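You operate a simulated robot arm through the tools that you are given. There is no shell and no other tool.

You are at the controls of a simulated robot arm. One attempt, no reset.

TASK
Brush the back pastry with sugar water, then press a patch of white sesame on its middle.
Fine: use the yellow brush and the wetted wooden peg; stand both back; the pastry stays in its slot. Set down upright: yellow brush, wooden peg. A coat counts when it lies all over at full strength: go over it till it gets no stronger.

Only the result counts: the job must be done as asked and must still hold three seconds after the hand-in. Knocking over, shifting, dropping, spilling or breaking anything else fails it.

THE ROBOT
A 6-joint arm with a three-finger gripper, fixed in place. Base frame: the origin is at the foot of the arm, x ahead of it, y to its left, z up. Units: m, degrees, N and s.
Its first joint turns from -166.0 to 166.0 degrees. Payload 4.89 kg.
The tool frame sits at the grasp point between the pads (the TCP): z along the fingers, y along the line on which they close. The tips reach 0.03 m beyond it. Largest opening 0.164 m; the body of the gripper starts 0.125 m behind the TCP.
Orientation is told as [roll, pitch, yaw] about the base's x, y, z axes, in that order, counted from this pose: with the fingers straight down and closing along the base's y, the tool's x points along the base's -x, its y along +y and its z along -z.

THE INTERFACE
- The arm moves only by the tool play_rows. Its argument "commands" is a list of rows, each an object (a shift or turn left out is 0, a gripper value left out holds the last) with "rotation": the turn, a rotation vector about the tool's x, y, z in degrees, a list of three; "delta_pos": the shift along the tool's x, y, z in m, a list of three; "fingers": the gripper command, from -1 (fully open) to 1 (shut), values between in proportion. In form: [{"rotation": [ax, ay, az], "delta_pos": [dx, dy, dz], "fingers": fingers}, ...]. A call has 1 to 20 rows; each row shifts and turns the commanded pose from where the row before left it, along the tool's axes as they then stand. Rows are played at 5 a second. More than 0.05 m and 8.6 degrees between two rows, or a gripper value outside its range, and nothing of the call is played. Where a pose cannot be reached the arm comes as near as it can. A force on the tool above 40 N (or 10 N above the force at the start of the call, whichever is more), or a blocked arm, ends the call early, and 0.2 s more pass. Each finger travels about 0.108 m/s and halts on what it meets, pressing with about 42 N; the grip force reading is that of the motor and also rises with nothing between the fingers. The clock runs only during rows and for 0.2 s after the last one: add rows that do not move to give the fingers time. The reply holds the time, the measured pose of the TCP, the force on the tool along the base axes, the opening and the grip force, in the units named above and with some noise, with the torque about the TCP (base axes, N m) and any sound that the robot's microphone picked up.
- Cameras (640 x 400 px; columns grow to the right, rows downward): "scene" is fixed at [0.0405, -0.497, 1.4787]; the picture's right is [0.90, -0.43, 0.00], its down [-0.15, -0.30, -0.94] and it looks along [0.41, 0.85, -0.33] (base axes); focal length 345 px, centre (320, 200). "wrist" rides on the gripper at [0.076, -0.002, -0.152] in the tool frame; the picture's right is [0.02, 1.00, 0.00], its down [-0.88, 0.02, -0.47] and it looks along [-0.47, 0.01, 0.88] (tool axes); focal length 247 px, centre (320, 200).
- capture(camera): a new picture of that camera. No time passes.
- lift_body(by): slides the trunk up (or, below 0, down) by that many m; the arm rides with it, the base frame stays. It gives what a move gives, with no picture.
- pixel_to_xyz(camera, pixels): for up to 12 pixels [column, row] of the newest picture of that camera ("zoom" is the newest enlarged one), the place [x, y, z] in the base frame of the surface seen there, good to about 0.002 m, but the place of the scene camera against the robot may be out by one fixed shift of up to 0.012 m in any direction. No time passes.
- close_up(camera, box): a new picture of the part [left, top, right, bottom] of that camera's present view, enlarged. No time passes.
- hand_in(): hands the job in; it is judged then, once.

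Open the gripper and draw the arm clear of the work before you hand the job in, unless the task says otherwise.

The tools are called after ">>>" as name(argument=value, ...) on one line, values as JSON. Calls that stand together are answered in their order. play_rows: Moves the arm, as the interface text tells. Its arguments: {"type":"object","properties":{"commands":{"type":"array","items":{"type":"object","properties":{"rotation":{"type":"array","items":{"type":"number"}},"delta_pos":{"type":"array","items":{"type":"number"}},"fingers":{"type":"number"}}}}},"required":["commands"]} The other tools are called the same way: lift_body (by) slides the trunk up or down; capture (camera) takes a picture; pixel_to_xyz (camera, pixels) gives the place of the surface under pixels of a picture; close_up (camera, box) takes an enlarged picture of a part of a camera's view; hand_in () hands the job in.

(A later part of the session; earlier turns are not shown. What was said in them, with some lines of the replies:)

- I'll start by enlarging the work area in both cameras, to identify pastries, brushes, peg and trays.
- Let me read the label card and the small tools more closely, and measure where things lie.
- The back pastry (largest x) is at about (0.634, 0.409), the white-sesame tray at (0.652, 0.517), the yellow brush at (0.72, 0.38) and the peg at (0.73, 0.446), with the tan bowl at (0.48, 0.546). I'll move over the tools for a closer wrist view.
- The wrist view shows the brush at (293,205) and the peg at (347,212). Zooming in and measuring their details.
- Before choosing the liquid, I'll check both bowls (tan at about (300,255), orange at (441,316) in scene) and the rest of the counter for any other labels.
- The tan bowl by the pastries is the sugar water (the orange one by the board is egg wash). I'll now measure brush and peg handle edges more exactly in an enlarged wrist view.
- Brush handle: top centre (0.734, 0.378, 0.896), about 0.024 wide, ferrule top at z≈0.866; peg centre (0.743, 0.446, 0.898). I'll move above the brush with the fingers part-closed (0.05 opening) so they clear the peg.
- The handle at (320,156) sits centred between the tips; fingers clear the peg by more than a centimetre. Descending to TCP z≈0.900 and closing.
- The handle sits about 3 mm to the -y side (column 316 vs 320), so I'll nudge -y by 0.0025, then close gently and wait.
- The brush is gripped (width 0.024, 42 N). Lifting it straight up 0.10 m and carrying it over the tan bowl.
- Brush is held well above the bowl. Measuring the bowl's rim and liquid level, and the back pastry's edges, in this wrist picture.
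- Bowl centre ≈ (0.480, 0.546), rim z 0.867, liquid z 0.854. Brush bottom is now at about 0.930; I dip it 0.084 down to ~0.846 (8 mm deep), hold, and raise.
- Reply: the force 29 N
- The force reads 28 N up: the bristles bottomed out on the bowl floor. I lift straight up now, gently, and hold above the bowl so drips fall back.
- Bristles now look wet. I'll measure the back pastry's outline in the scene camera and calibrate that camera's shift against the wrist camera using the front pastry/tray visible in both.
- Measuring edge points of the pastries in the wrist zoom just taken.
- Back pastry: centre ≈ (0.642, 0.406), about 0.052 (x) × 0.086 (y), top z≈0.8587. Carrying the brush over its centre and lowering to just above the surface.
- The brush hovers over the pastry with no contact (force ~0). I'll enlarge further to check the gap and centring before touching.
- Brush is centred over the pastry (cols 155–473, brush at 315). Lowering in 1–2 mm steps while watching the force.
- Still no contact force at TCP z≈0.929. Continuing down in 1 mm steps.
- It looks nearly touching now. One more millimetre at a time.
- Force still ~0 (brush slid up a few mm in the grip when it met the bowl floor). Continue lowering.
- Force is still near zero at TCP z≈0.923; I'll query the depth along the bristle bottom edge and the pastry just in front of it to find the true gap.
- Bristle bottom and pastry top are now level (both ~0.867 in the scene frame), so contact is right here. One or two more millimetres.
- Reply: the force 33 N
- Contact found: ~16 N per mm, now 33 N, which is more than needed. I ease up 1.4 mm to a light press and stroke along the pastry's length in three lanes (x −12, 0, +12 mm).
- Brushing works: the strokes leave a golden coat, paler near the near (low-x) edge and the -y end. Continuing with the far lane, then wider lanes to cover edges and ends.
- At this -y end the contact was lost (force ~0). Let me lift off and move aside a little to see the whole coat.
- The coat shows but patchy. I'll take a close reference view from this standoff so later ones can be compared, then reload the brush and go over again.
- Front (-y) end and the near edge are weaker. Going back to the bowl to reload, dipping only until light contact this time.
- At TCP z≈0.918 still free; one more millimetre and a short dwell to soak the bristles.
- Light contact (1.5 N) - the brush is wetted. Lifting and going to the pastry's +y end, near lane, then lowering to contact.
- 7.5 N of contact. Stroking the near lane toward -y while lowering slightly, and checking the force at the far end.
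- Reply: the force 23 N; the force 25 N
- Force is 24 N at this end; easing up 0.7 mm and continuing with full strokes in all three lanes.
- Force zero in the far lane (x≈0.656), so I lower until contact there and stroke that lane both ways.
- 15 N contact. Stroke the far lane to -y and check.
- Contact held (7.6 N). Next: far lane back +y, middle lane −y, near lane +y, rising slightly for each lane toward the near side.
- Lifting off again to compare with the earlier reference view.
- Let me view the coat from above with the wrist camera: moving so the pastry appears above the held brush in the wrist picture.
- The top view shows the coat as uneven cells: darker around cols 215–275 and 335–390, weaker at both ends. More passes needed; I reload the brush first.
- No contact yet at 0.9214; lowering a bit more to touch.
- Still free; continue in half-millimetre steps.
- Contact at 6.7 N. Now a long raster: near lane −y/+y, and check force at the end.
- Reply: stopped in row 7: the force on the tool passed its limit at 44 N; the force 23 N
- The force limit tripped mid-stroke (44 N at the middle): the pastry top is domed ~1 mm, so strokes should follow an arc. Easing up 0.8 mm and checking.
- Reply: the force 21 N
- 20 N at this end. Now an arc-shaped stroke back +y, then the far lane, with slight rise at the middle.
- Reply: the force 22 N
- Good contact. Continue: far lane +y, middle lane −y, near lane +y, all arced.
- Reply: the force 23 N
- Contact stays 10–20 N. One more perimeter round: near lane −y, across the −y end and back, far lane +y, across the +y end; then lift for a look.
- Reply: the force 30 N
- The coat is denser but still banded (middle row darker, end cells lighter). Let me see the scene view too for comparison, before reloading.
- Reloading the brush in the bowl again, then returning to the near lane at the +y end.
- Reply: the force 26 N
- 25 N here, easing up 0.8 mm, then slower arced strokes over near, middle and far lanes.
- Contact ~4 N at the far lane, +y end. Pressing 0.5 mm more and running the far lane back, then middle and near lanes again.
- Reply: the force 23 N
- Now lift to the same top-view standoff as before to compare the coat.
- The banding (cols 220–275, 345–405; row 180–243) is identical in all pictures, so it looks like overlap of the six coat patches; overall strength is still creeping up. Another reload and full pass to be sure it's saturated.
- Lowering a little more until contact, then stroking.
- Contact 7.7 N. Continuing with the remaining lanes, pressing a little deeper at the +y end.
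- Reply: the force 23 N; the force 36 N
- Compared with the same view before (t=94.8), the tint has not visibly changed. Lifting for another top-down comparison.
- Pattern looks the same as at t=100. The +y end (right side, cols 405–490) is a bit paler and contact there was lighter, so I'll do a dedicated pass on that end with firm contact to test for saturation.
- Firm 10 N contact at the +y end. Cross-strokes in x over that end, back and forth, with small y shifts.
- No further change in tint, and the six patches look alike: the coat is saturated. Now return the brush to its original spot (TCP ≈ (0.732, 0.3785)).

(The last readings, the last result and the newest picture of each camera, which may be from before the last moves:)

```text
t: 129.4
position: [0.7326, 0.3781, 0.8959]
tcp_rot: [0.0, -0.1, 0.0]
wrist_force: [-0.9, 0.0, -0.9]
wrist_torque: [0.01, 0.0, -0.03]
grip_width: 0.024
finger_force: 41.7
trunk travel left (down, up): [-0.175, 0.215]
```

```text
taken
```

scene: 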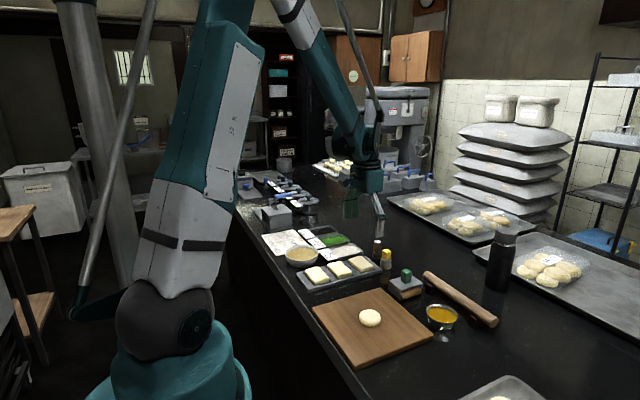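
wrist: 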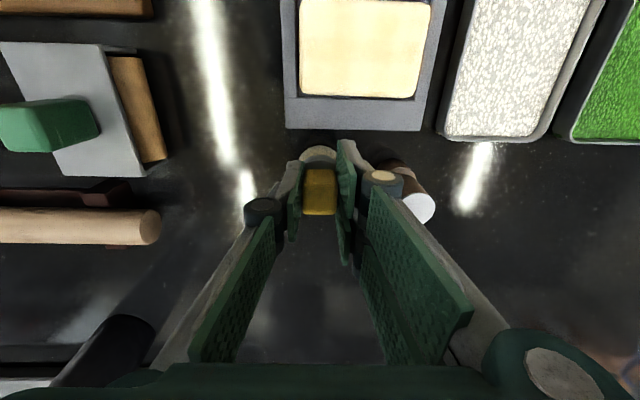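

No contact yet at TCP z≈0.896; continue down in 1 mm steps until the bristles stand on the counter.

>>> play_rows(commands=[{"delta_pos": [0, 0, 0.001]}, {}])

>>> play_rows(commands=[{"delta_pos": [0, 0, 0.001]}, {}])

>>> play_rows(commands=[{"delta_pos": [0, 0, 0.001]}, {}])

```text
t: 130.0
position: [0.7343, 0.3782, 0.8944]
tcp_rot: [0.1, 0.0, 0.0]
wrist_force: [-0.4, 0.2, -0.1]
wrist_torque: [0.0, -0.02, 0.02]
grip_width: 0.024
finger_force: 41.9
trunk travel left (down, up): [-0.175, 0.215]
```

```text
t: 130.6
position: [0.7341, 0.3781, 0.8922]
tcp_rot: [0.1, 0.1, 0.0]
wrist_force: [0.8, 0.6, -0.6]
wrist_torque: [0.0, -0.02, 0.0]
grip_width: 0.024
finger_force: 42.1
trunk travel left (down, up): [-0.175, 0.215]
```

```text
t: 131.2
position: [0.7329, 0.3779, 0.8927]
tcp_rot: [0.2, -0.1, -0.1]
wrist_force: [1.8, -0.4, 10.1]
wrist_torque: [-0.07, -0.19, -0.02]
grip_width: 0.0237
finger_force: 41.8
trunk travel left (down, up): [-0.175, 0.215]
```

Bristles are on the counter (10 N). Opening the fingers to 0.05 m, waiting, then rising.

>>> play_rows(commands=[{"fingers": 0.65}, {"fingers": 0.5}, {"fingers": 0.39}, {}, {}])

>>> capture(camera="wrist")

>>> close_up(camera="scene", box=[350, 230, 410, 280])

```text
t: 132.4
position: [0.732, 0.3775, 0.8918]
tcp_rot: [0.1, 0.0, -0.1]
wrist_force: [1.1, -0.1, 0.4]
wrist_torque: [0.01, 0.0, -0.02]
grip_width: 0.05
finger_force: 0.0
trunk travel left (down, up): [-0.175, 0.215]
```

```text
taken
```

wrist: 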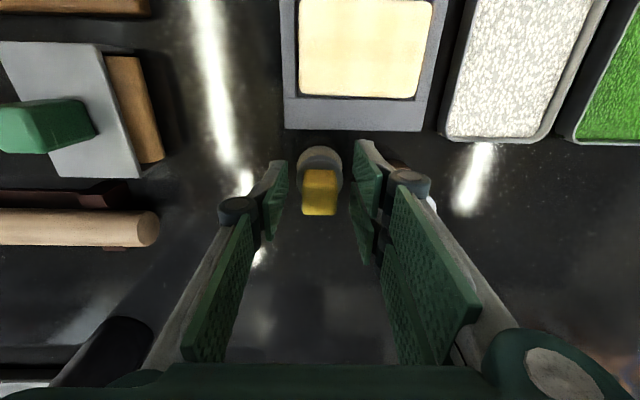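

```text
8.00 times, centred on (380, 255) of scene
```

zoom: 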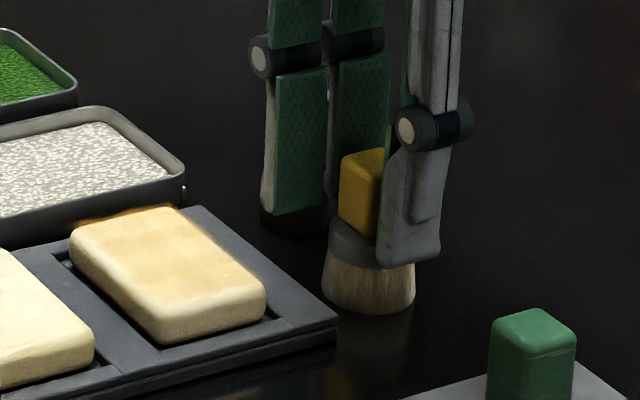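

The brush stands upright, released. Rising straight up 0.09 m, then moving to look at the peg.

>>> play_rows(commands=[{"delta_pos": [0, 0, -0.01]}, {"delta_pos": [0, 0, -0.02]}, {"delta_pos": [0, 0, -0.03]}, {"delta_pos": [0, 0, -0.03]}, {"delta_pos": [0.02, 0.03, -0.01]}, {"delta_pos": [0.02, 0.03, 0]}, {}])

>>> close_up(camera="wrist", box=[240, 110, 400, 230])

>>> capture(camera="wrist")

```text
t: 134.0
position: [0.6912, 0.4405, 0.9939]
tcp_rot: [0.1, 0.0, 0.1]
wrist_force: [-1.3, -0.4, 0.1]
wrist_torque: [0.04, 0.01, 0.05]
grip_width: 0.0503
finger_force: 0.0
trunk travel left (down, up): [-0.175, 0.215]
```

```text
3.33 times, centred on (320, 170) of wrist
```

zoom: 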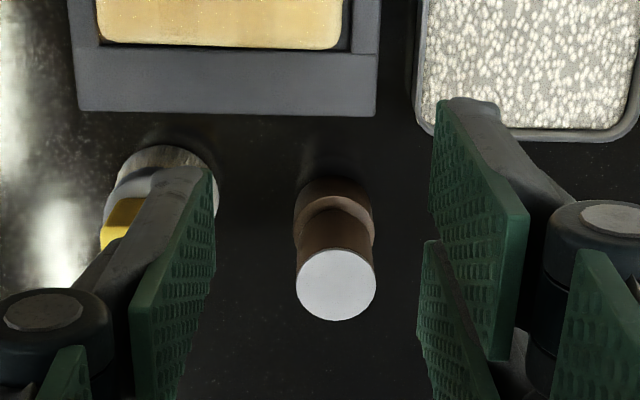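

```text
taken
```

wrist: 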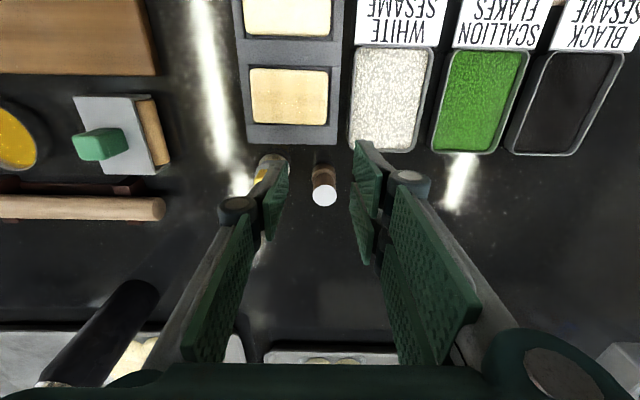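

Measuring the peg's top and the white sesame tray bounds from this view.

>>> pixel_to_xyz(camera="zoom", pixels=[[336, 285], [302, 285], [370, 285], [336, 256], [336, 314], [335, 230], [335, 197], [310, 200], [365, 205], [335, 212]])

>>> pixel_to_xyz(camera="wrist", pixels=[[390, 95], [357, 95], [424, 95], [390, 55], [390, 140], [352, 95], [430, 95], [390, 148], [390, 50], [370, 120], [410, 70], [410, 120]])

```text
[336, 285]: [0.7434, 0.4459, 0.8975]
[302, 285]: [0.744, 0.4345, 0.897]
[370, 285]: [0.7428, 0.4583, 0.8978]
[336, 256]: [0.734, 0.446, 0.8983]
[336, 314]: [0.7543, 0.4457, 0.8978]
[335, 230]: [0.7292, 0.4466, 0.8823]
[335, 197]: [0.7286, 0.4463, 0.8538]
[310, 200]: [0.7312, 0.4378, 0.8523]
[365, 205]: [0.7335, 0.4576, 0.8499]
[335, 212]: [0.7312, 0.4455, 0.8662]
```

```text
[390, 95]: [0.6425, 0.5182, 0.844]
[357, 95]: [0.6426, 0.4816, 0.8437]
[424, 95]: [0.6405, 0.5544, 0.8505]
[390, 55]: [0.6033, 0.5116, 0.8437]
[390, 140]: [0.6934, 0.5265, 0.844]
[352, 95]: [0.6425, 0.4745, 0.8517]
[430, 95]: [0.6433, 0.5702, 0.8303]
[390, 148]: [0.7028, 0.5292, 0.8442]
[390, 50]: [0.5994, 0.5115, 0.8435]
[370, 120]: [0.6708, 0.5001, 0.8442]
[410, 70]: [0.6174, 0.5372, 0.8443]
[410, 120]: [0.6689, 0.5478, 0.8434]
```

Peg: top centre (0.7435, 0.446, 0.898), shaft radius ≈0.0127, base disc top ≈0.853. Moving above it with fingers still at 0.05 and partway down to check centring.

>>> play_rows(commands=[{"delta_pos": [-0.026, 0.0035, 0]}, {"delta_pos": [-0.0251, 0.004, 0]}, {"delta_pos": [0, 0, 0.03]}, {"delta_pos": [0, 0, 0.02]}, {}, {}])

>>> capture(camera="wrist")

```text
t: 135.4
position: [0.744, 0.446, 0.9441]
tcp_rot: [0.1, 0.0, 0.0]
wrist_force: [0.6, 0.0, 0.3]
wrist_torque: [0.0, 0.02, 0.01]
grip_width: 0.0499
finger_force: 0.1
trunk travel left (down, up): [-0.175, 0.215]
```

```text
taken
```

wrist: 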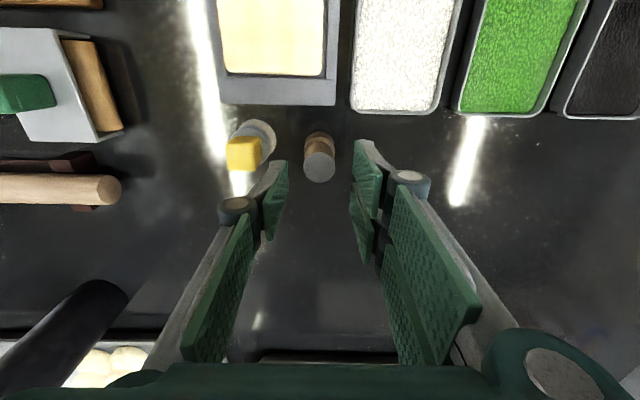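

Peg top at (320,167), well centred between the tips at columns 288/352. Descending to TCP z≈0.890 and closing.

>>> play_rows(commands=[{"delta_pos": [0, 0, 0.02]}, {"delta_pos": [0, 0, 0.02]}, {"delta_pos": [0, 0, 0.014]}, {}])

>>> capture(camera="wrist")

>>> close_up(camera="scene", box=[350, 225, 410, 275])

```text
t: 136.4
position: [0.7442, 0.446, 0.8885]
tcp_rot: [0.1, 0.0, 0.0]
wrist_force: [0.7, 0.3, -0.3]
wrist_torque: [-0.07, 0.05, -0.01]
grip_width: 0.0498
finger_force: 0.2
trunk travel left (down, up): [-0.175, 0.215]
```

```text
taken
```

wrist: 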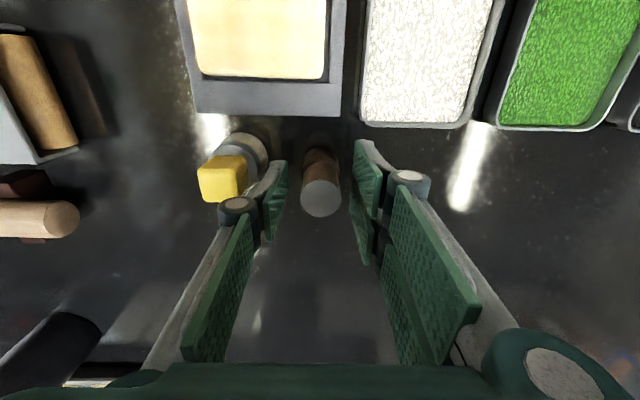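

```text
8.00 times, centred on (380, 250) of scene
```

zoom: 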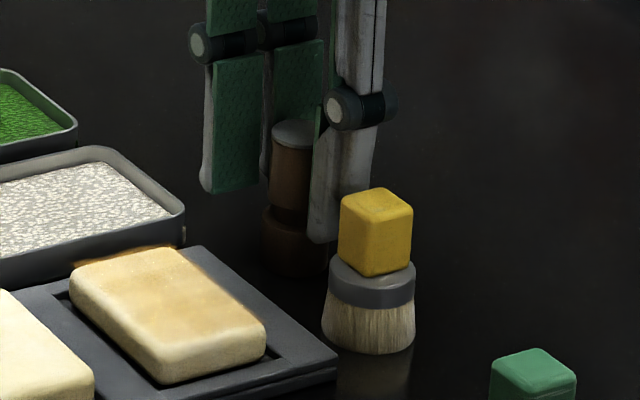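

Both finger pads straddle the peg's shaft and stay clear of the brush. Closing the grip.

>>> play_rows(commands=[{"fingers": 0.6}, {"fingers": 0.68}, {"fingers": 1.0}, {}, {}, {}])

>>> play_rows(commands=[{"delta_pos": [0, 0, -0.01]}, {"delta_pos": [0, 0, -0.02]}, {"delta_pos": [0, 0, -0.03]}, {"delta_pos": [0, 0, -0.04]}, {}])

>>> close_up(camera="scene", box=[350, 205, 410, 275])

```text
t: 137.8
position: [0.7437, 0.4452, 0.8894]
tcp_rot: [0.0, 0.0, 0.1]
wrist_force: [0.0, -1.1, -0.7]
wrist_torque: [0.0, 0.0, -0.02]
grip_width: 0.0247
finger_force: 42.2
trunk travel left (down, up): [-0.175, 0.215]
```

```text
t: 139.0
position: [0.7442, 0.4454, 0.9903]
tcp_rot: [0.1, 0.0, 0.0]
wrist_force: [-0.5, 0.1, 0.2]
wrist_torque: [0.0, -0.06, -0.03]
grip_width: 0.0246
finger_force: 42.0
trunk travel left (down, up): [-0.175, 0.215]
```

```text
5.71 times, centred on (380, 240) of scene
```

zoom: 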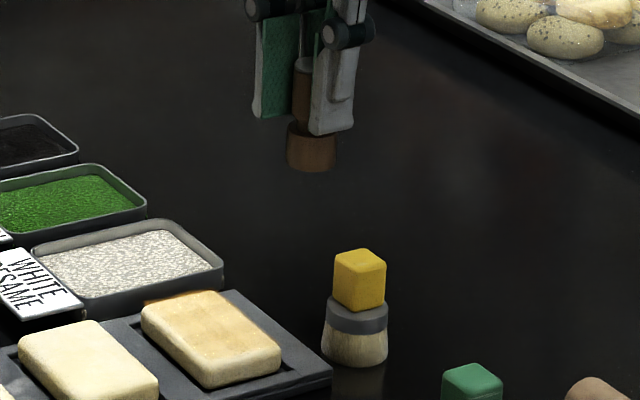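

Peg is held (width 0.0247) with its base at about TCP−0.060. Now wetting it: carrying it to the sugar-water bowl and lowering toward the surface (z≈0.854).

>>> play_rows(commands=[{"delta_pos": [0.0235, 0.0118, 0]}, {"delta_pos": [0.035, 0.013, 0]}, {"delta_pos": [0.035, 0.013, 0]}, {"delta_pos": [0.035, 0.013, 0]}, {"delta_pos": [0.035, 0.013, 0]}, {"delta_pos": [0.035, 0.013, 0]}, {"delta_pos": [0.035, 0.013, 0]}, {"delta_pos": [0.03, 0.012, 0]}, {}, {"delta_pos": [0, 0, 0.03]}, {"delta_pos": [0, 0, 0.03]}, {"delta_pos": [0, 0, 0.012]}, {}])

>>> play_rows(commands=[{"delta_pos": [0, 0, 0.002]}, {}])

>>> play_rows(commands=[{"delta_pos": [0, 0, 0.001]}, {}])

>>> close_up(camera="scene", box=[260, 215, 340, 280])

```text
t: 141.8
position: [0.4792, 0.5479, 0.9166]
tcp_rot: [0.1, 0.0, 0.0]
wrist_force: [-0.4, 1.6, -0.2]
wrist_torque: [-0.08, 0.1, 0.01]
grip_width: 0.0248
finger_force: 41.8
trunk travel left (down, up): [-0.175, 0.215]
```

```text
t: 142.4
position: [0.4799, 0.5467, 0.9153]
tcp_rot: [0.1, 0.0, 0.0]
wrist_force: [0.0, -0.2, -1.3]
wrist_torque: [-0.03, -0.02, 0.03]
grip_width: 0.0245
finger_force: 41.7
trunk travel left (down, up): [-0.175, 0.215]
```

```text
t: 143.0
position: [0.4804, 0.547, 0.915]
tcp_rot: [0.1, 0.0, 0.1]
wrist_force: [0.3, -0.4, -0.3]
wrist_torque: [-0.02, -0.04, -0.03]
grip_width: 0.0245
finger_force: 41.9
trunk travel left (down, up): [-0.175, 0.215]
```

```text
6.15 times, centred on (300, 248) of scene
```

zoom: 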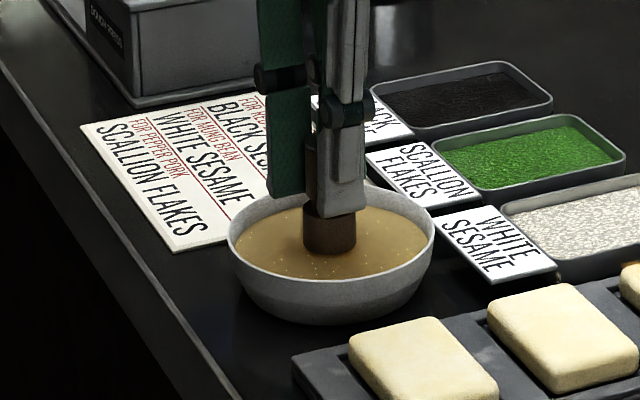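

Peg base just above the liquid. Continue down in 1 mm steps to touch/immerse.

>>> play_rows(commands=[{"delta_pos": [0, 0, 0.001]}, {}])

>>> play_rows(commands=[{"delta_pos": [0, 0, 0.001]}, {}])

>>> play_rows(commands=[{"delta_pos": [0, 0, 0.001]}, {}])

>>> close_up(camera="scene", box=[260, 215, 340, 280])

```text
t: 143.6
position: [0.4806, 0.5471, 0.9125]
tcp_rot: [0.1, 0.0, -0.1]
wrist_force: [0.5, 0.3, 0.4]
wrist_torque: [0.04, 0.0, -0.01]
grip_width: 0.0244
finger_force: 41.6
trunk travel left (down, up): [-0.175, 0.215]
```

```text
t: 144.2
position: [0.4798, 0.5483, 0.912]
tcp_rot: [0.1, 0.1, 0.0]
wrist_force: [0.3, -0.2, -0.3]
wrist_torque: [0.0, 0.02, 0.01]
grip_width: 0.0245
finger_force: 42.2
trunk travel left (down, up): [-0.175, 0.215]
```

```text
t: 144.8
position: [0.48, 0.5481, 0.9122]
tcp_rot: [0.1, -0.2, 0.1]
wrist_force: [2.4, 0.4, 9.8]
wrist_torque: [0.04, -0.08, -0.02]
grip_width: 0.0244
finger_force: 42.0
trunk travel left (down, up): [-0.175, 0.215]
```

```text
6.15 times, centred on (300, 248) of scene
```

zoom: 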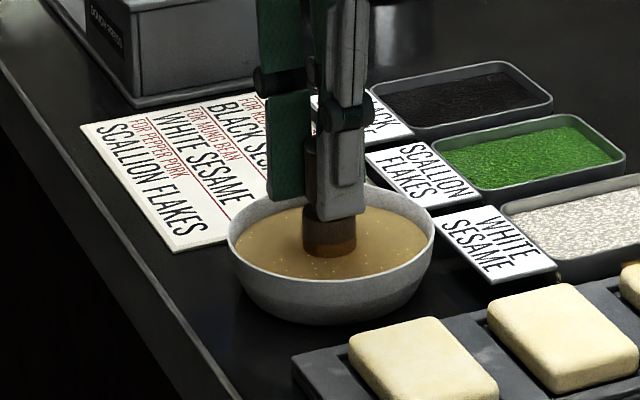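

Contact (9.8 N) and the peg's base now shows a wet sheen. Lifting and carrying it to the middle of the white sesame tray (0.652, 0.517).

>>> play_rows(commands=[{}, {"delta_pos": [0, 0, -0.01]}, {"delta_pos": [0, 0, -0.02]}, {"delta_pos": [0, 0, -0.026]}, {}, {}, {"delta_pos": [-0.0323, -0.0058, 0]}, {"delta_pos": [-0.035, -0.006, 0]}, {"delta_pos": [-0.035, -0.006, 0]}, {"delta_pos": [-0.035, -0.006, 0]}, {"delta_pos": [-0.035, -0.007, 0]}, {}, {"delta_pos": [0, 0, 0.03]}, {"delta_pos": [0, 0, 0.02]}, {"delta_pos": [0, 0, 0.01]}, {}])

>>> close_up(camera="scene", box=[310, 205, 390, 275])

>>> capture(camera="wrist")

```text
t: 148.2
position: [0.654, 0.5182, 0.907]
tcp_rot: [0.1, 0.0, 0.0]
wrist_force: [-0.2, 0.4, -0.9]
wrist_torque: [-0.03, 0.04, 0.01]
grip_width: 0.0244
finger_force: 42.0
trunk travel left (down, up): [-0.175, 0.215]
```

```text
5.71 times, centred on (350, 240) of scene
```

zoom: 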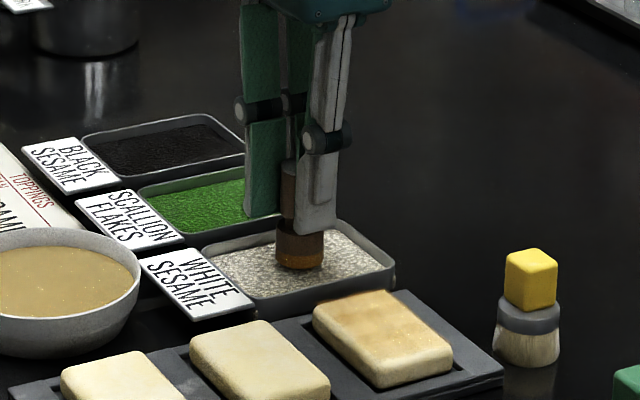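

```text
taken
```

wrist: 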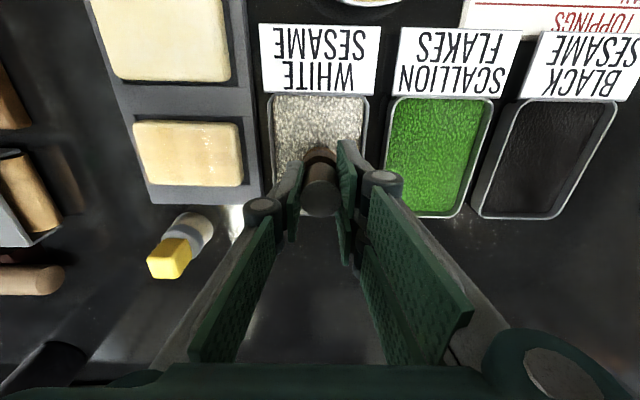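

The peg's wet (orange-tinted) base hovers a few mm over the white sesame, inside the tray. Lowering in 1 mm steps until it presses into the seeds.

>>> play_rows(commands=[{"delta_pos": [0, 0, 0.002]}, {"delta_pos": [0, 0, 0.001]}, {}])

>>> play_rows(commands=[{"delta_pos": [0, 0, 0.001]}, {}])

>>> play_rows(commands=[{"delta_pos": [0, 0, 0.001]}, {}])

```text
t: 149.0
position: [0.6536, 0.5175, 0.9036]
tcp_rot: [0.1, -0.1, 0.1]
wrist_force: [-0.3, -0.9, -1.4]
wrist_torque: [0.0, -0.02, -0.01]
grip_width: 0.0247
finger_force: 42.3
trunk travel left (down, up): [-0.175, 0.215]
```

```text
t: 149.6
position: [0.6527, 0.517, 0.9026]
tcp_rot: [0.1, 0.0, 0.0]
wrist_force: [-0.4, -0.3, -0.2]
wrist_torque: [0.01, 0.04, -0.02]
grip_width: 0.0246
finger_force: 41.8
trunk travel left (down, up): [-0.175, 0.215]
```

```text
t: 150.2
position: [0.6536, 0.5179, 0.9018]
tcp_rot: [0.0, 0.0, 0.0]
wrist_force: [0.1, 0.2, -0.1]
wrist_torque: [-0.02, 0.03, 0.0]
grip_width: 0.0244
finger_force: 41.8
trunk travel left (down, up): [-0.175, 0.215]
```

Still free at 0.902–0.903; continue down.

>>> play_rows(commands=[{"delta_pos": [0, 0, 0.001]}, {}])

>>> play_rows(commands=[{"delta_pos": [0, 0, 0.001]}, {}])

>>> close_up(camera="scene", box=[325, 225, 375, 265])

```text
t: 150.8
position: [0.6537, 0.518, 0.9023]
tcp_rot: [0.1, -0.1, 0.0]
wrist_force: [1.4, -1.5, 11.1]
wrist_torque: [-0.08, -0.04, 0.01]
grip_width: 0.0245
finger_force: 41.9
trunk travel left (down, up): [-0.175, 0.215]
```

```text
t: 151.4
position: [0.6526, 0.5168, 0.9013]
tcp_rot: [0.1, -0.1, 0.0]
wrist_force: [6.5, 3.2, 31.3]
wrist_torque: [0.2, -0.35, 0.02]
grip_width: 0.0247
finger_force: 41.7
trunk travel left (down, up): [-0.175, 0.215]
```

```text
10.00 times, centred on (350, 245) of scene
```

zoom: 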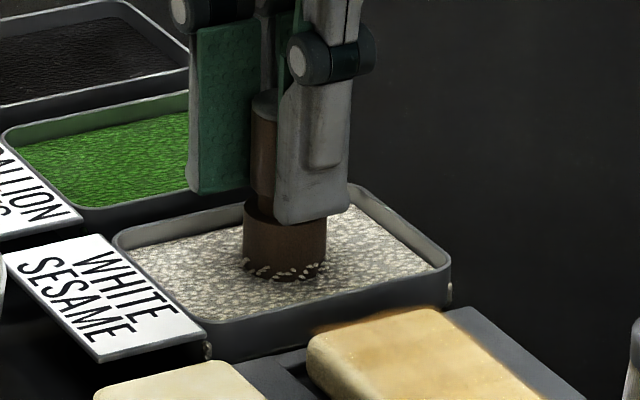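

Pressed firmly (31 N) and white seeds are clinging around the base. Lifting straight up to check the peg, and re-measuring the pastry's centre.

>>> play_rows(commands=[{}, {"delta_pos": [0, 0, -0.01]}, {"delta_pos": [0, 0, -0.02]}, {"delta_pos": [0, 0, -0.04]}, {}])

>>> close_up(camera="scene", box=[325, 205, 395, 275])

>>> capture(camera="wrist")

>>> close_up(camera="wrist", box=[120, 80, 280, 200])

```text
t: 152.6
position: [0.6522, 0.5189, 0.9715]
tcp_rot: [0.1, 0.0, 0.0]
wrist_force: [-0.5, 0.3, 0.7]
wrist_torque: [0.01, -0.03, -0.01]
grip_width: 0.0247
finger_force: 42.8
trunk travel left (down, up): [-0.175, 0.215]
```

```text
5.71 times, centred on (360, 240) of scene
```

zoom: 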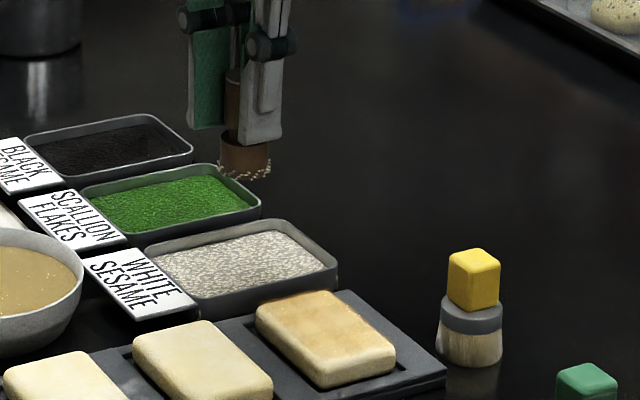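

```text
taken
```

wrist: 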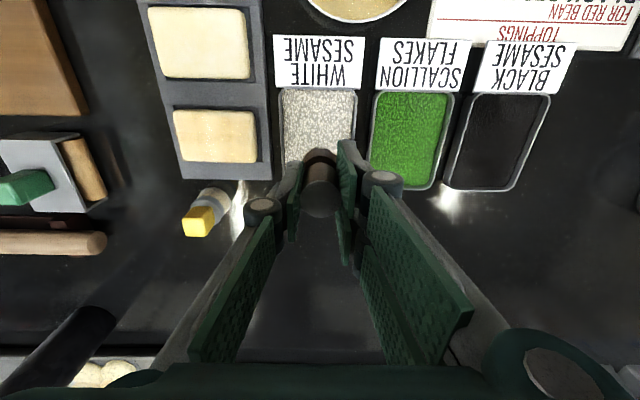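

```text
3.33 times, centred on (200, 140) of wrist
```

zoom: 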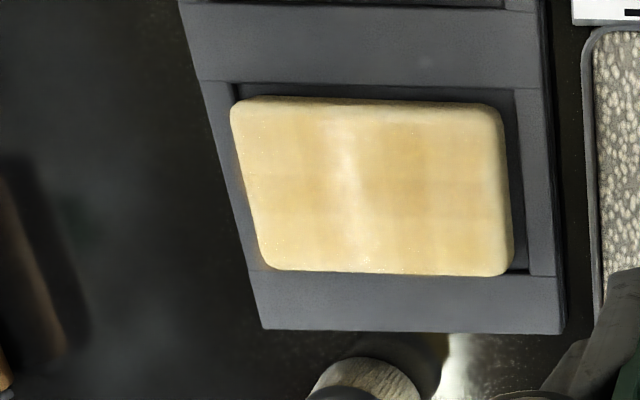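

The peg's base carries a ring of white seeds; the coat looks golden throughout. Measuring pastry edges here for its centre.

>>> pixel_to_xyz(camera="zoom", pixels=[[248, 185], [506, 185], [370, 104], [380, 268], [240, 120], [495, 115], [270, 262], [500, 265], [375, 185], [242, 185], [512, 185], [375, 273]])

```text
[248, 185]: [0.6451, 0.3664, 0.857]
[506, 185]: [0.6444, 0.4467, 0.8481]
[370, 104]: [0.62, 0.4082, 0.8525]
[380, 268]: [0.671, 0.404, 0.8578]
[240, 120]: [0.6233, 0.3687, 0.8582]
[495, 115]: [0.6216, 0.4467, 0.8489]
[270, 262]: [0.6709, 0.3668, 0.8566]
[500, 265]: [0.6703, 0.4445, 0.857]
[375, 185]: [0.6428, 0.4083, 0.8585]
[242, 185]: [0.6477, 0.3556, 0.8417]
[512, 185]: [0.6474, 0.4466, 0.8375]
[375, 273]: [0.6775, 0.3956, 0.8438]
```

Pastry centre ≈ (0.645, 0.406). Carrying the seeded peg there and stopping about 5 mm above the surface.

>>> play_rows(commands=[{"delta_pos": [0.002, -0.0255, 0]}, {"delta_pos": [0.002, -0.03, 0]}, {"delta_pos": [0.002, -0.03, 0]}, {"delta_pos": [0.001, -0.025, 0]}, {}, {"delta_pos": [0, 0, 0.02]}, {"delta_pos": [0, 0, 0.02]}, {"delta_pos": [0, 0, 0.007]}, {}])

>>> close_up(camera="wrist", box=[250, 100, 390, 210])

>>> close_up(camera="scene", box=[345, 230, 395, 275])

```text
t: 154.6
position: [0.6473, 0.4067, 0.923]
tcp_rot: [0.0, 0.1, 0.0]
wrist_force: [1.1, 0.9, -0.3]
wrist_torque: [0.0, 0.04, 0.01]
grip_width: 0.0242
finger_force: 41.7
trunk travel left (down, up): [-0.175, 0.215]
```

```text
3.64 times, centred on (320, 155) of wrist
```

zoom: 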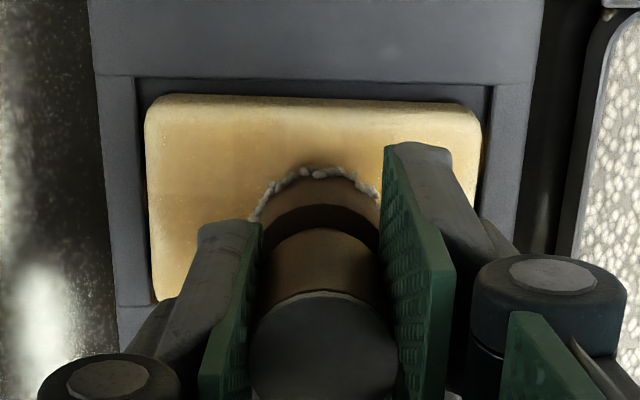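

```text
8.89 times, centred on (370, 252) of scene
```

zoom: 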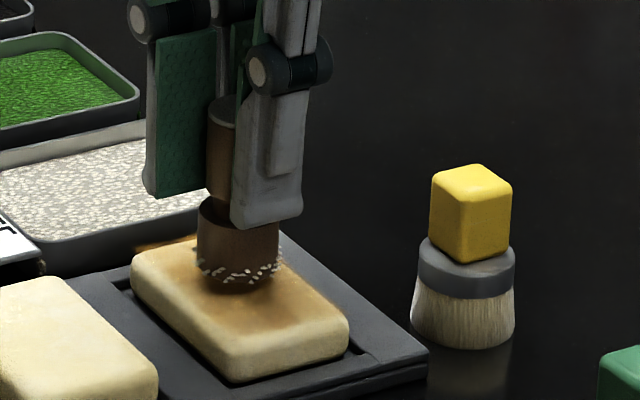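

Peg is centred over the pastry within ~1 mm (peg col 317 vs pastry 147–482). Fine-shifting 1 mm and lowering to contact.

>>> play_rows(commands=[{"delta_pos": [0.0012, -0.001, 0]}, {"delta_pos": [0, 0, 0.002]}, {"delta_pos": [0, 0, 0.001]}, {}])

>>> play_rows(commands=[{"delta_pos": [0, 0, 0.001]}, {}])

>>> play_rows(commands=[{"delta_pos": [0, 0, 0.001]}, {}])

```text
t: 155.6
position: [0.6444, 0.4061, 0.9202]
tcp_rot: [0.1, 0.0, 0.0]
wrist_force: [0.9, -0.1, -1.0]
wrist_torque: [-0.03, 0.01, -0.01]
grip_width: 0.0244
finger_force: 42.2
trunk travel left (down, up): [-0.175, 0.215]
```

```text
t: 156.2
position: [0.6454, 0.4057, 0.9196]
tcp_rot: [0.1, 0.0, 0.0]
wrist_force: [0.4, 0.3, -0.7]
wrist_torque: [-0.04, -0.02, 0.0]
grip_width: 0.0247
finger_force: 42.1
trunk travel left (down, up): [-0.175, 0.215]
```

```text
t: 156.8
position: [0.6452, 0.4055, 0.9187]
tcp_rot: [0.1, 0.0, -0.1]
wrist_force: [0.7, 0.0, -0.2]
wrist_torque: [0.04, 0.0, 0.0]
grip_width: 0.0248
finger_force: 41.9
trunk travel left (down, up): [-0.175, 0.215]
```

Still free at z≈0.919; continuing the descent.

>>> play_rows(commands=[{"delta_pos": [0, 0, 0.001]}, {}])

>>> play_rows(commands=[{"delta_pos": [0, 0, 0.001]}, {}])

```text
t: 157.4
position: [0.6447, 0.4042, 0.917]
tcp_rot: [0.2, 0.0, 0.1]
wrist_force: [0.1, 0.2, 0.0]
wrist_torque: [-0.03, 0.01, 0.0]
grip_width: 0.0248
finger_force: 42.9
trunk travel left (down, up): [-0.175, 0.215]
```

```text
t: 158.0
position: [0.6455, 0.4056, 0.9171]
tcp_rot: [0.1, 0.0, 0.0]
wrist_force: [0.1, 0.6, -0.4]
wrist_torque: [0.0, 0.0, -0.04]
grip_width: 0.0245
finger_force: 41.9
trunk travel left (down, up): [-0.175, 0.215]
```

Next millimetre(s) should bring contact.

>>> play_rows(commands=[{"delta_pos": [0, 0, 0.001]}, {}])

>>> play_rows(commands=[{"delta_pos": [0, 0, 0.0007]}, {}])

>>> close_up(camera="scene", box=[345, 240, 385, 275])

```text
t: 158.6
position: [0.645, 0.4054, 0.9153]
tcp_rot: [0.1, -0.1, 0.0]
wrist_force: [1.3, -0.2, 1.4]
wrist_torque: [0.05, 0.04, 0.01]
grip_width: 0.0244
finger_force: 42.0
trunk travel left (down, up): [-0.175, 0.215]
```

```text
t: 159.2
position: [0.6441, 0.4051, 0.9161]
tcp_rot: [0.1, -0.1, 0.1]
wrist_force: [1.9, -0.5, 8.4]
wrist_torque: [-0.03, -0.1, 0.0]
grip_width: 0.0245
finger_force: 42.2
trunk travel left (down, up): [-0.175, 0.215]
```

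```text
11.43 times, centred on (365, 258) of scene
```

zoom: 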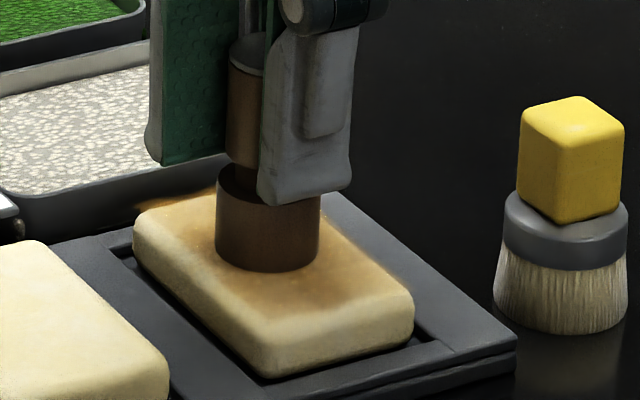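

The peg's base meets the pastry (8 N) and the seeds left the peg's rim. Pressing slightly more (to ~20 N) and holding a second before lifting.

>>> play_rows(commands=[{"delta_pos": [0, 0, 0.0008]}, {}, {}, {}, {}])

>>> play_rows(commands=[{"delta_pos": [0, 0, -0.005]}, {"delta_pos": [0, 0, -0.015]}, {"delta_pos": [0, 0, -0.03]}, {"delta_pos": [0, 0, -0.03]}, {"delta_pos": [-0.02, 0.01, 0]}, {"delta_pos": [-0.02, 0.01, 0]}, {}])

>>> close_up(camera="scene", box=[345, 240, 385, 275])

>>> close_up(camera="wrist", box=[240, 60, 380, 150])

```text
t: 160.4
position: [0.6436, 0.4053, 0.9147]
tcp_rot: [0.1, -0.1, 0.1]
wrist_force: [3.4, 1.0, 32.8]
wrist_torque: [0.03, -0.09, 0.03]
grip_width: 0.0243
finger_force: 41.7
trunk travel left (down, up): [-0.175, 0.215]
```

```text
t: 162.0
position: [0.6827, 0.4257, 0.9932]
tcp_rot: [0.0, -0.1, 0.0]
wrist_force: [0.3, 0.3, -0.2]
wrist_torque: [-0.02, 0.08, 0.0]
grip_width: 0.0243
finger_force: 41.7
trunk travel left (down, up): [-0.175, 0.215]
```

```text
11.43 times, centred on (365, 258) of scene
```

zoom: 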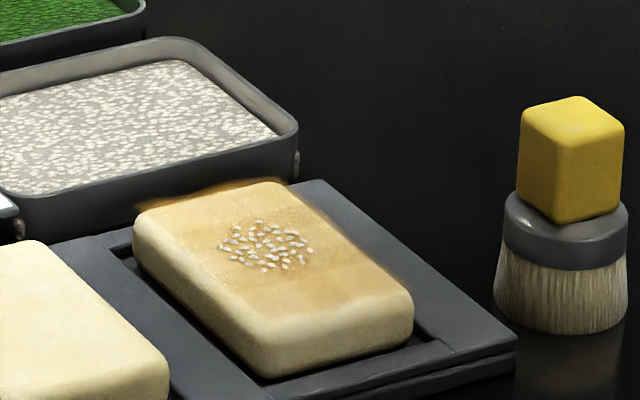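

```text
4.44 times, centred on (310, 105) of wrist
```

zoom: 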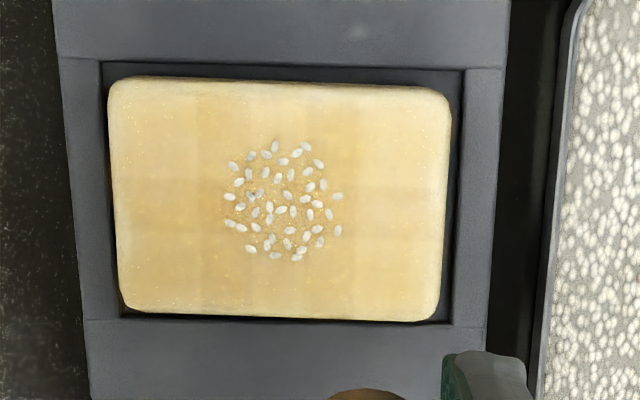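

A patch of white sesame now sits on the pastry's middle (patch centre (283,202) vs pastry centre (279,200) in the zoom). Returning the peg to its original spot (0.743, 0.446).

>>> play_rows(commands=[{"delta_pos": [-0.03, 0.01, 0]}, {"delta_pos": [-0.0294, 0.0105, 0]}, {}, {"delta_pos": [0, 0, 0.03]}, {"delta_pos": [0, 0, 0.03]}, {"delta_pos": [0, 0, 0.03]}, {"delta_pos": [0, 0, 0.0105]}, {}])

>>> close_up(camera="scene", box=[350, 225, 410, 275])

>>> capture(camera="wrist")

```text
t: 163.8
position: [0.7441, 0.4471, 0.8917]
tcp_rot: [0.0, 0.0, 0.0]
wrist_force: [-0.1, -0.2, -0.4]
wrist_torque: [-0.01, 0.02, 0.0]
grip_width: 0.0245
finger_force: 42.4
trunk travel left (down, up): [-0.175, 0.215]
```

```text
8.00 times, centred on (380, 250) of scene
```

zoom: 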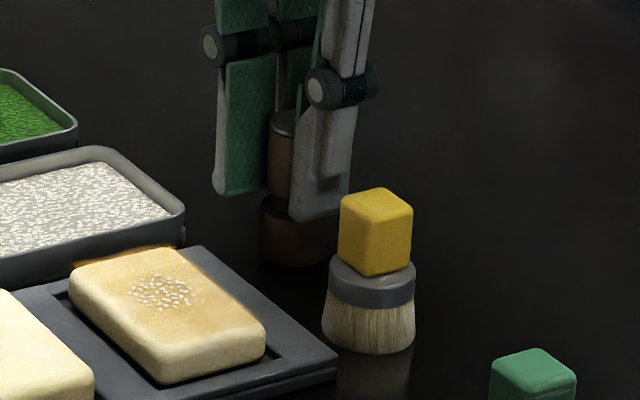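

```text
taken
```

wrist: 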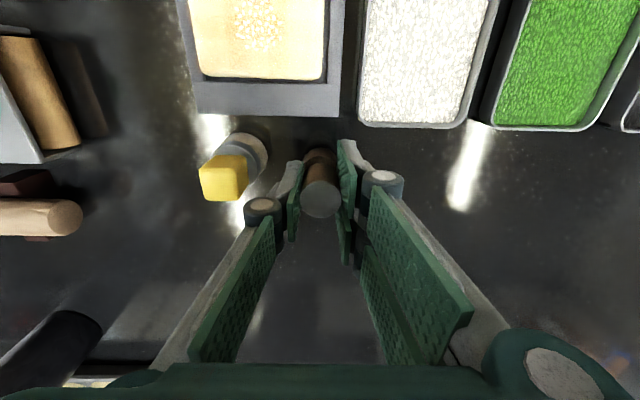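

The peg is a few mm above the counter, clear of the brush. Lowering in 1 mm steps to contact.

>>> play_rows(commands=[{"delta_pos": [0, 0, 0.002]}, {}])

>>> play_rows(commands=[{"delta_pos": [0, 0, 0.001]}, {}])

>>> play_rows(commands=[{"delta_pos": [0, 0, 0.001]}, {}])

```text
t: 164.4
position: [0.7434, 0.4468, 0.8908]
tcp_rot: [0.2, -0.1, 0.1]
wrist_force: [-0.3, 0.9, -0.6]
wrist_torque: [0.02, -0.03, 0.04]
grip_width: 0.0244
finger_force: 41.8
trunk travel left (down, up): [-0.175, 0.215]
```

```text
t: 165.0
position: [0.7428, 0.4456, 0.8894]
tcp_rot: [0.0, -0.1, -0.1]
wrist_force: [0.1, -0.7, -0.6]
wrist_torque: [0.04, 0.05, 0.0]
grip_width: 0.0244
finger_force: 41.8
trunk travel left (down, up): [-0.175, 0.215]
```

```text
t: 165.6
position: [0.7442, 0.4461, 0.8884]
tcp_rot: [0.1, 0.0, 0.0]
wrist_force: [0.1, -0.5, 0.3]
wrist_torque: [0.02, 0.02, 0.01]
grip_width: 0.0246
finger_force: 41.7
trunk travel left (down, up): [-0.175, 0.215]
```

Not touching yet; next steps.

>>> play_rows(commands=[{"delta_pos": [0, 0, 0.001]}, {}])

>>> play_rows(commands=[{"delta_pos": [0, 0, 0.0007]}, {}])

```text
t: 166.2
position: [0.7444, 0.4453, 0.8885]
tcp_rot: [0.1, 0.0, 0.0]
wrist_force: [-0.2, -0.1, 0.3]
wrist_torque: [0.0, -0.02, 0.0]
grip_width: 0.0246
finger_force: 41.9
trunk travel left (down, up): [-0.175, 0.215]
```

```text
t: 166.8
position: [0.7439, 0.4467, 0.888]
tcp_rot: [0.0, 0.1, 0.0]
wrist_force: [-0.8, -1.0, -0.1]
wrist_torque: [0.03, -0.01, -0.02]
grip_width: 0.0247
finger_force: 42.0
trunk travel left (down, up): [-0.175, 0.215]
```

Still ~0 N at TCP z≈0.887; continuing in small steps.

>>> play_rows(commands=[{"delta_pos": [0, 0, 0.0007]}, {}])

>>> play_rows(commands=[{"delta_pos": [0, 0, 0.0007]}, {}])

```text
t: 167.4
position: [0.7452, 0.4455, 0.8876]
tcp_rot: [0.1, 0.0, 0.0]
wrist_force: [1.8, 1.3, 5.6]
wrist_torque: [0.07, -0.02, 0.01]
grip_width: 0.0245
finger_force: 42.5
trunk travel left (down, up): [-0.175, 0.215]
```

```text
t: 168.0
position: [0.7431, 0.4458, 0.8874]
tcp_rot: [0.1, -0.1, 0.0]
wrist_force: [5.6, 1.4, 19.4]
wrist_torque: [0.13, -0.25, -0.01]
grip_width: 0.0243
finger_force: 41.8
trunk travel left (down, up): [-0.175, 0.215]
```

The peg stands on the counter (19 N). Easing 0.5 mm and opening to 0.05 m.

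>>> play_rows(commands=[{"delta_pos": [0, 0, -0.0006]}, {"fingers": 0.64}, {"fingers": 0.5}, {"fingers": 0.39}, {}, {}])

>>> capture(camera="wrist")

>>> close_up(camera="scene", box=[350, 225, 410, 275])

```text
t: 169.4
position: [0.7438, 0.4463, 0.8865]
tcp_rot: [0.2, 0.0, -0.1]
wrist_force: [-1.0, 0.1, -0.3]
wrist_torque: [-0.01, 0.02, -0.02]
grip_width: 0.0498
finger_force: 0.0
trunk travel left (down, up): [-0.175, 0.215]
```

```text
taken
```

wrist: 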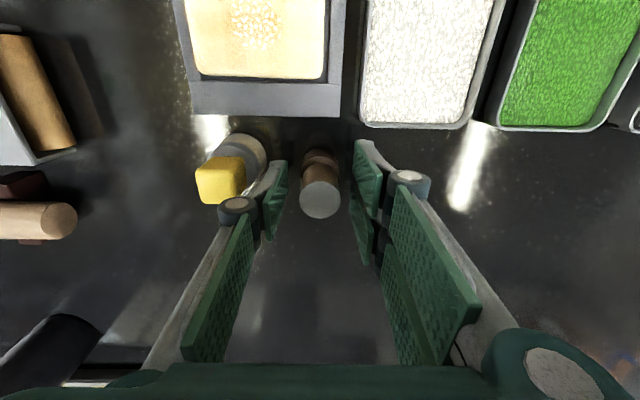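

```text
8.00 times, centred on (380, 250) of scene
```

zoom: 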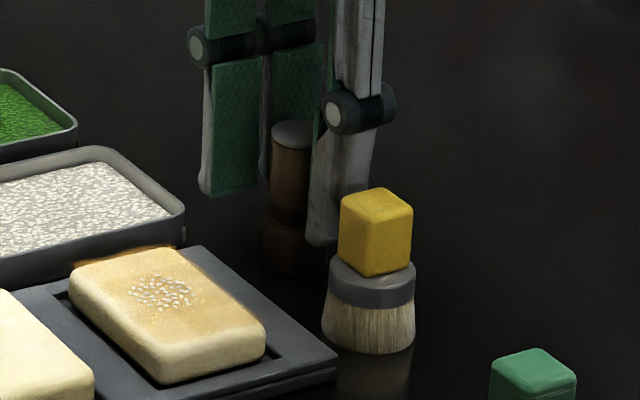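

Peg stands free and upright between the open fingers. Rising straight up and drawing the arm back toward the starting pose, then opening fully.

>>> play_rows(commands=[{"delta_pos": [0, 0, -0.01]}, {"delta_pos": [0, 0, -0.02]}, {"delta_pos": [0, 0, -0.03]}, {"delta_pos": [0, 0, -0.04]}, {"delta_pos": [0, 0, -0.04]}, {"delta_pos": [0.03, 0, -0.02], "fingers": -1}, {"delta_pos": [0.035, 0, -0.01]}, {"delta_pos": [0.035, 0, -0.01]}, {"delta_pos": [0.035, 0, -0.01]}, {"delta_pos": [0.035, 0, -0.01]}, {"delta_pos": [0.035, 0, -0.01]}, {"delta_pos": [0.035, 0, -0.01]}, {"delta_pos": [0.035, 0, -0.01]}, {"delta_pos": [0.035, 0, -0.01]}, {"delta_pos": [0.035, 0, -0.01]}, {}, {}])

>>> capture(camera="scene")

>>> capture(camera="wrist")

>>> close_up(camera="scene", box=[280, 225, 410, 305])

```text
t: 173.0
position: [0.3985, 0.4444, 1.1368]
tcp_rot: [0.2, -0.1, -0.1]
wrist_force: [0.4, 0.3, 0.8]
wrist_torque: [0.0, -0.04, 0.01]
grip_width: 0.1639
finger_force: 0.0
trunk travel left (down, up): [-0.175, 0.215]
```

```text
taken
```

scene: 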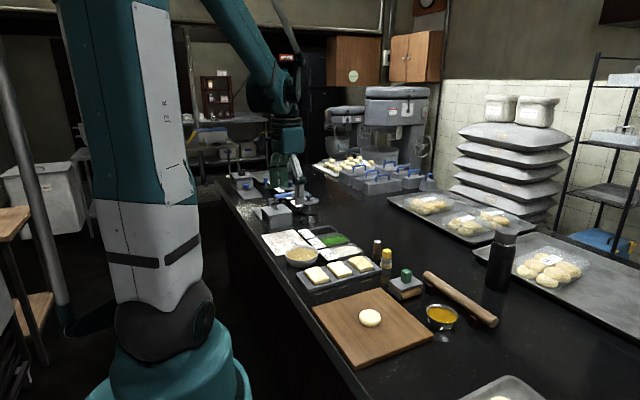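

```text
taken
```

wrist: 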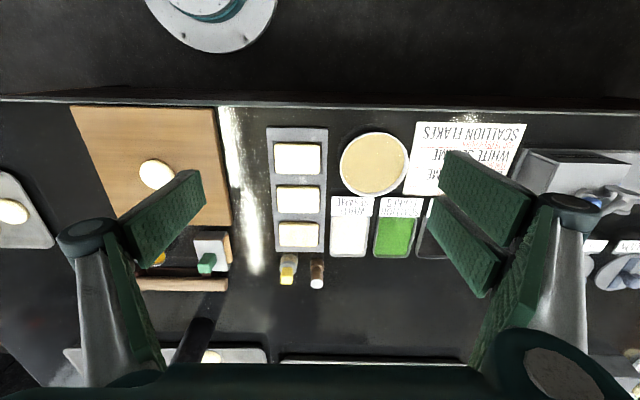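

```text
4.92 times, centred on (345, 265) of scene
```

zoom: 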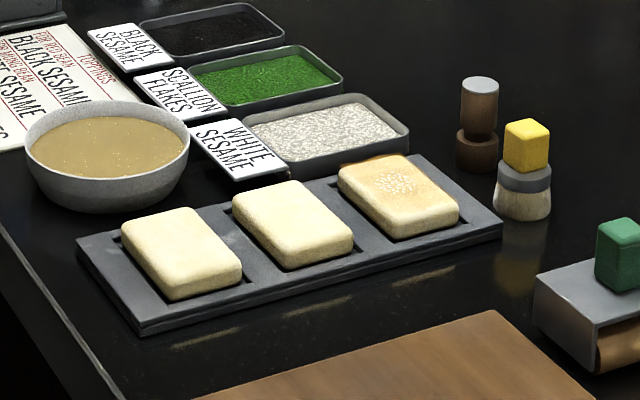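

Everything stands in place. Before handing in, I compare with the initial close-up (same box) and inspect the coat closely once more.

>>> close_up(camera="scene", box=[275, 230, 395, 305])

>>> close_up(camera="scene", box=[345, 245, 390, 280])

>>> close_up(camera="wrist", box=[265, 210, 335, 260])

```text
5.33 times, centred on (335, 268) of scene
```

zoom: 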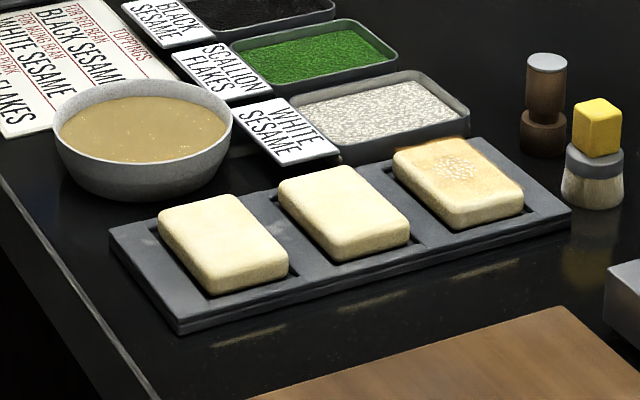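

```text
11.43 times, centred on (368, 262) of scene
```

zoom: 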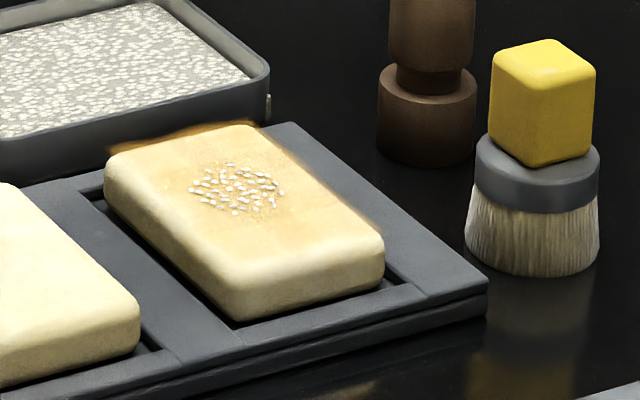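

```text
8.00 times, centred on (300, 235) of wrist
```

zoom: 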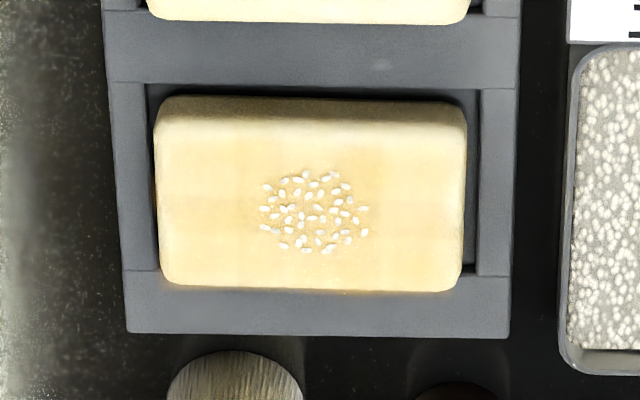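

The bowl, trays, cards and other pastries sit at the same pixels as at the start. The back pastry is evenly golden with a white sesame patch in its middle, still in its slot. Brush and peg stand upright, and the gripper is open and clear, so I'm handing in.

>>> hand_in()

```text
The job is handed in.
```

The back pastry is brushed with sugar water and has a patch of white sesame pressed on its middle. I've handed the job in; no verdict has come back.

- **Coat:** I brushed the whole top in several passes, dipping the brush five times. I stopped when further passes made no visible difference. That was judged by eye from the pictures, so full strength in every spot is not measured.
- **Sugar water:** neither bowl was labelled. I took the tan one next to the pastries as sugar water and the orange one by the board as egg wash.
- **Sesame:** I wetted the wooden peg in the same bowl, pressed it into the white sesame and pressed it onto the pastry. The patch is within a millimetre or two of the centre.
- **Tools:** the yellow brush and the peg are both standing upright where I found them.
- **Surroundings:** the pastry is still in its slot. Before handing in I compared pictures: the bowl, topping trays, cards and other pastries had not moved. The gripper was open and clear of the work.

On the first dip the brush met resistance in the bowl at about 28 N and slid up a few millimetres in the grip. Nothing shifted, and I dipped more lightly after that.
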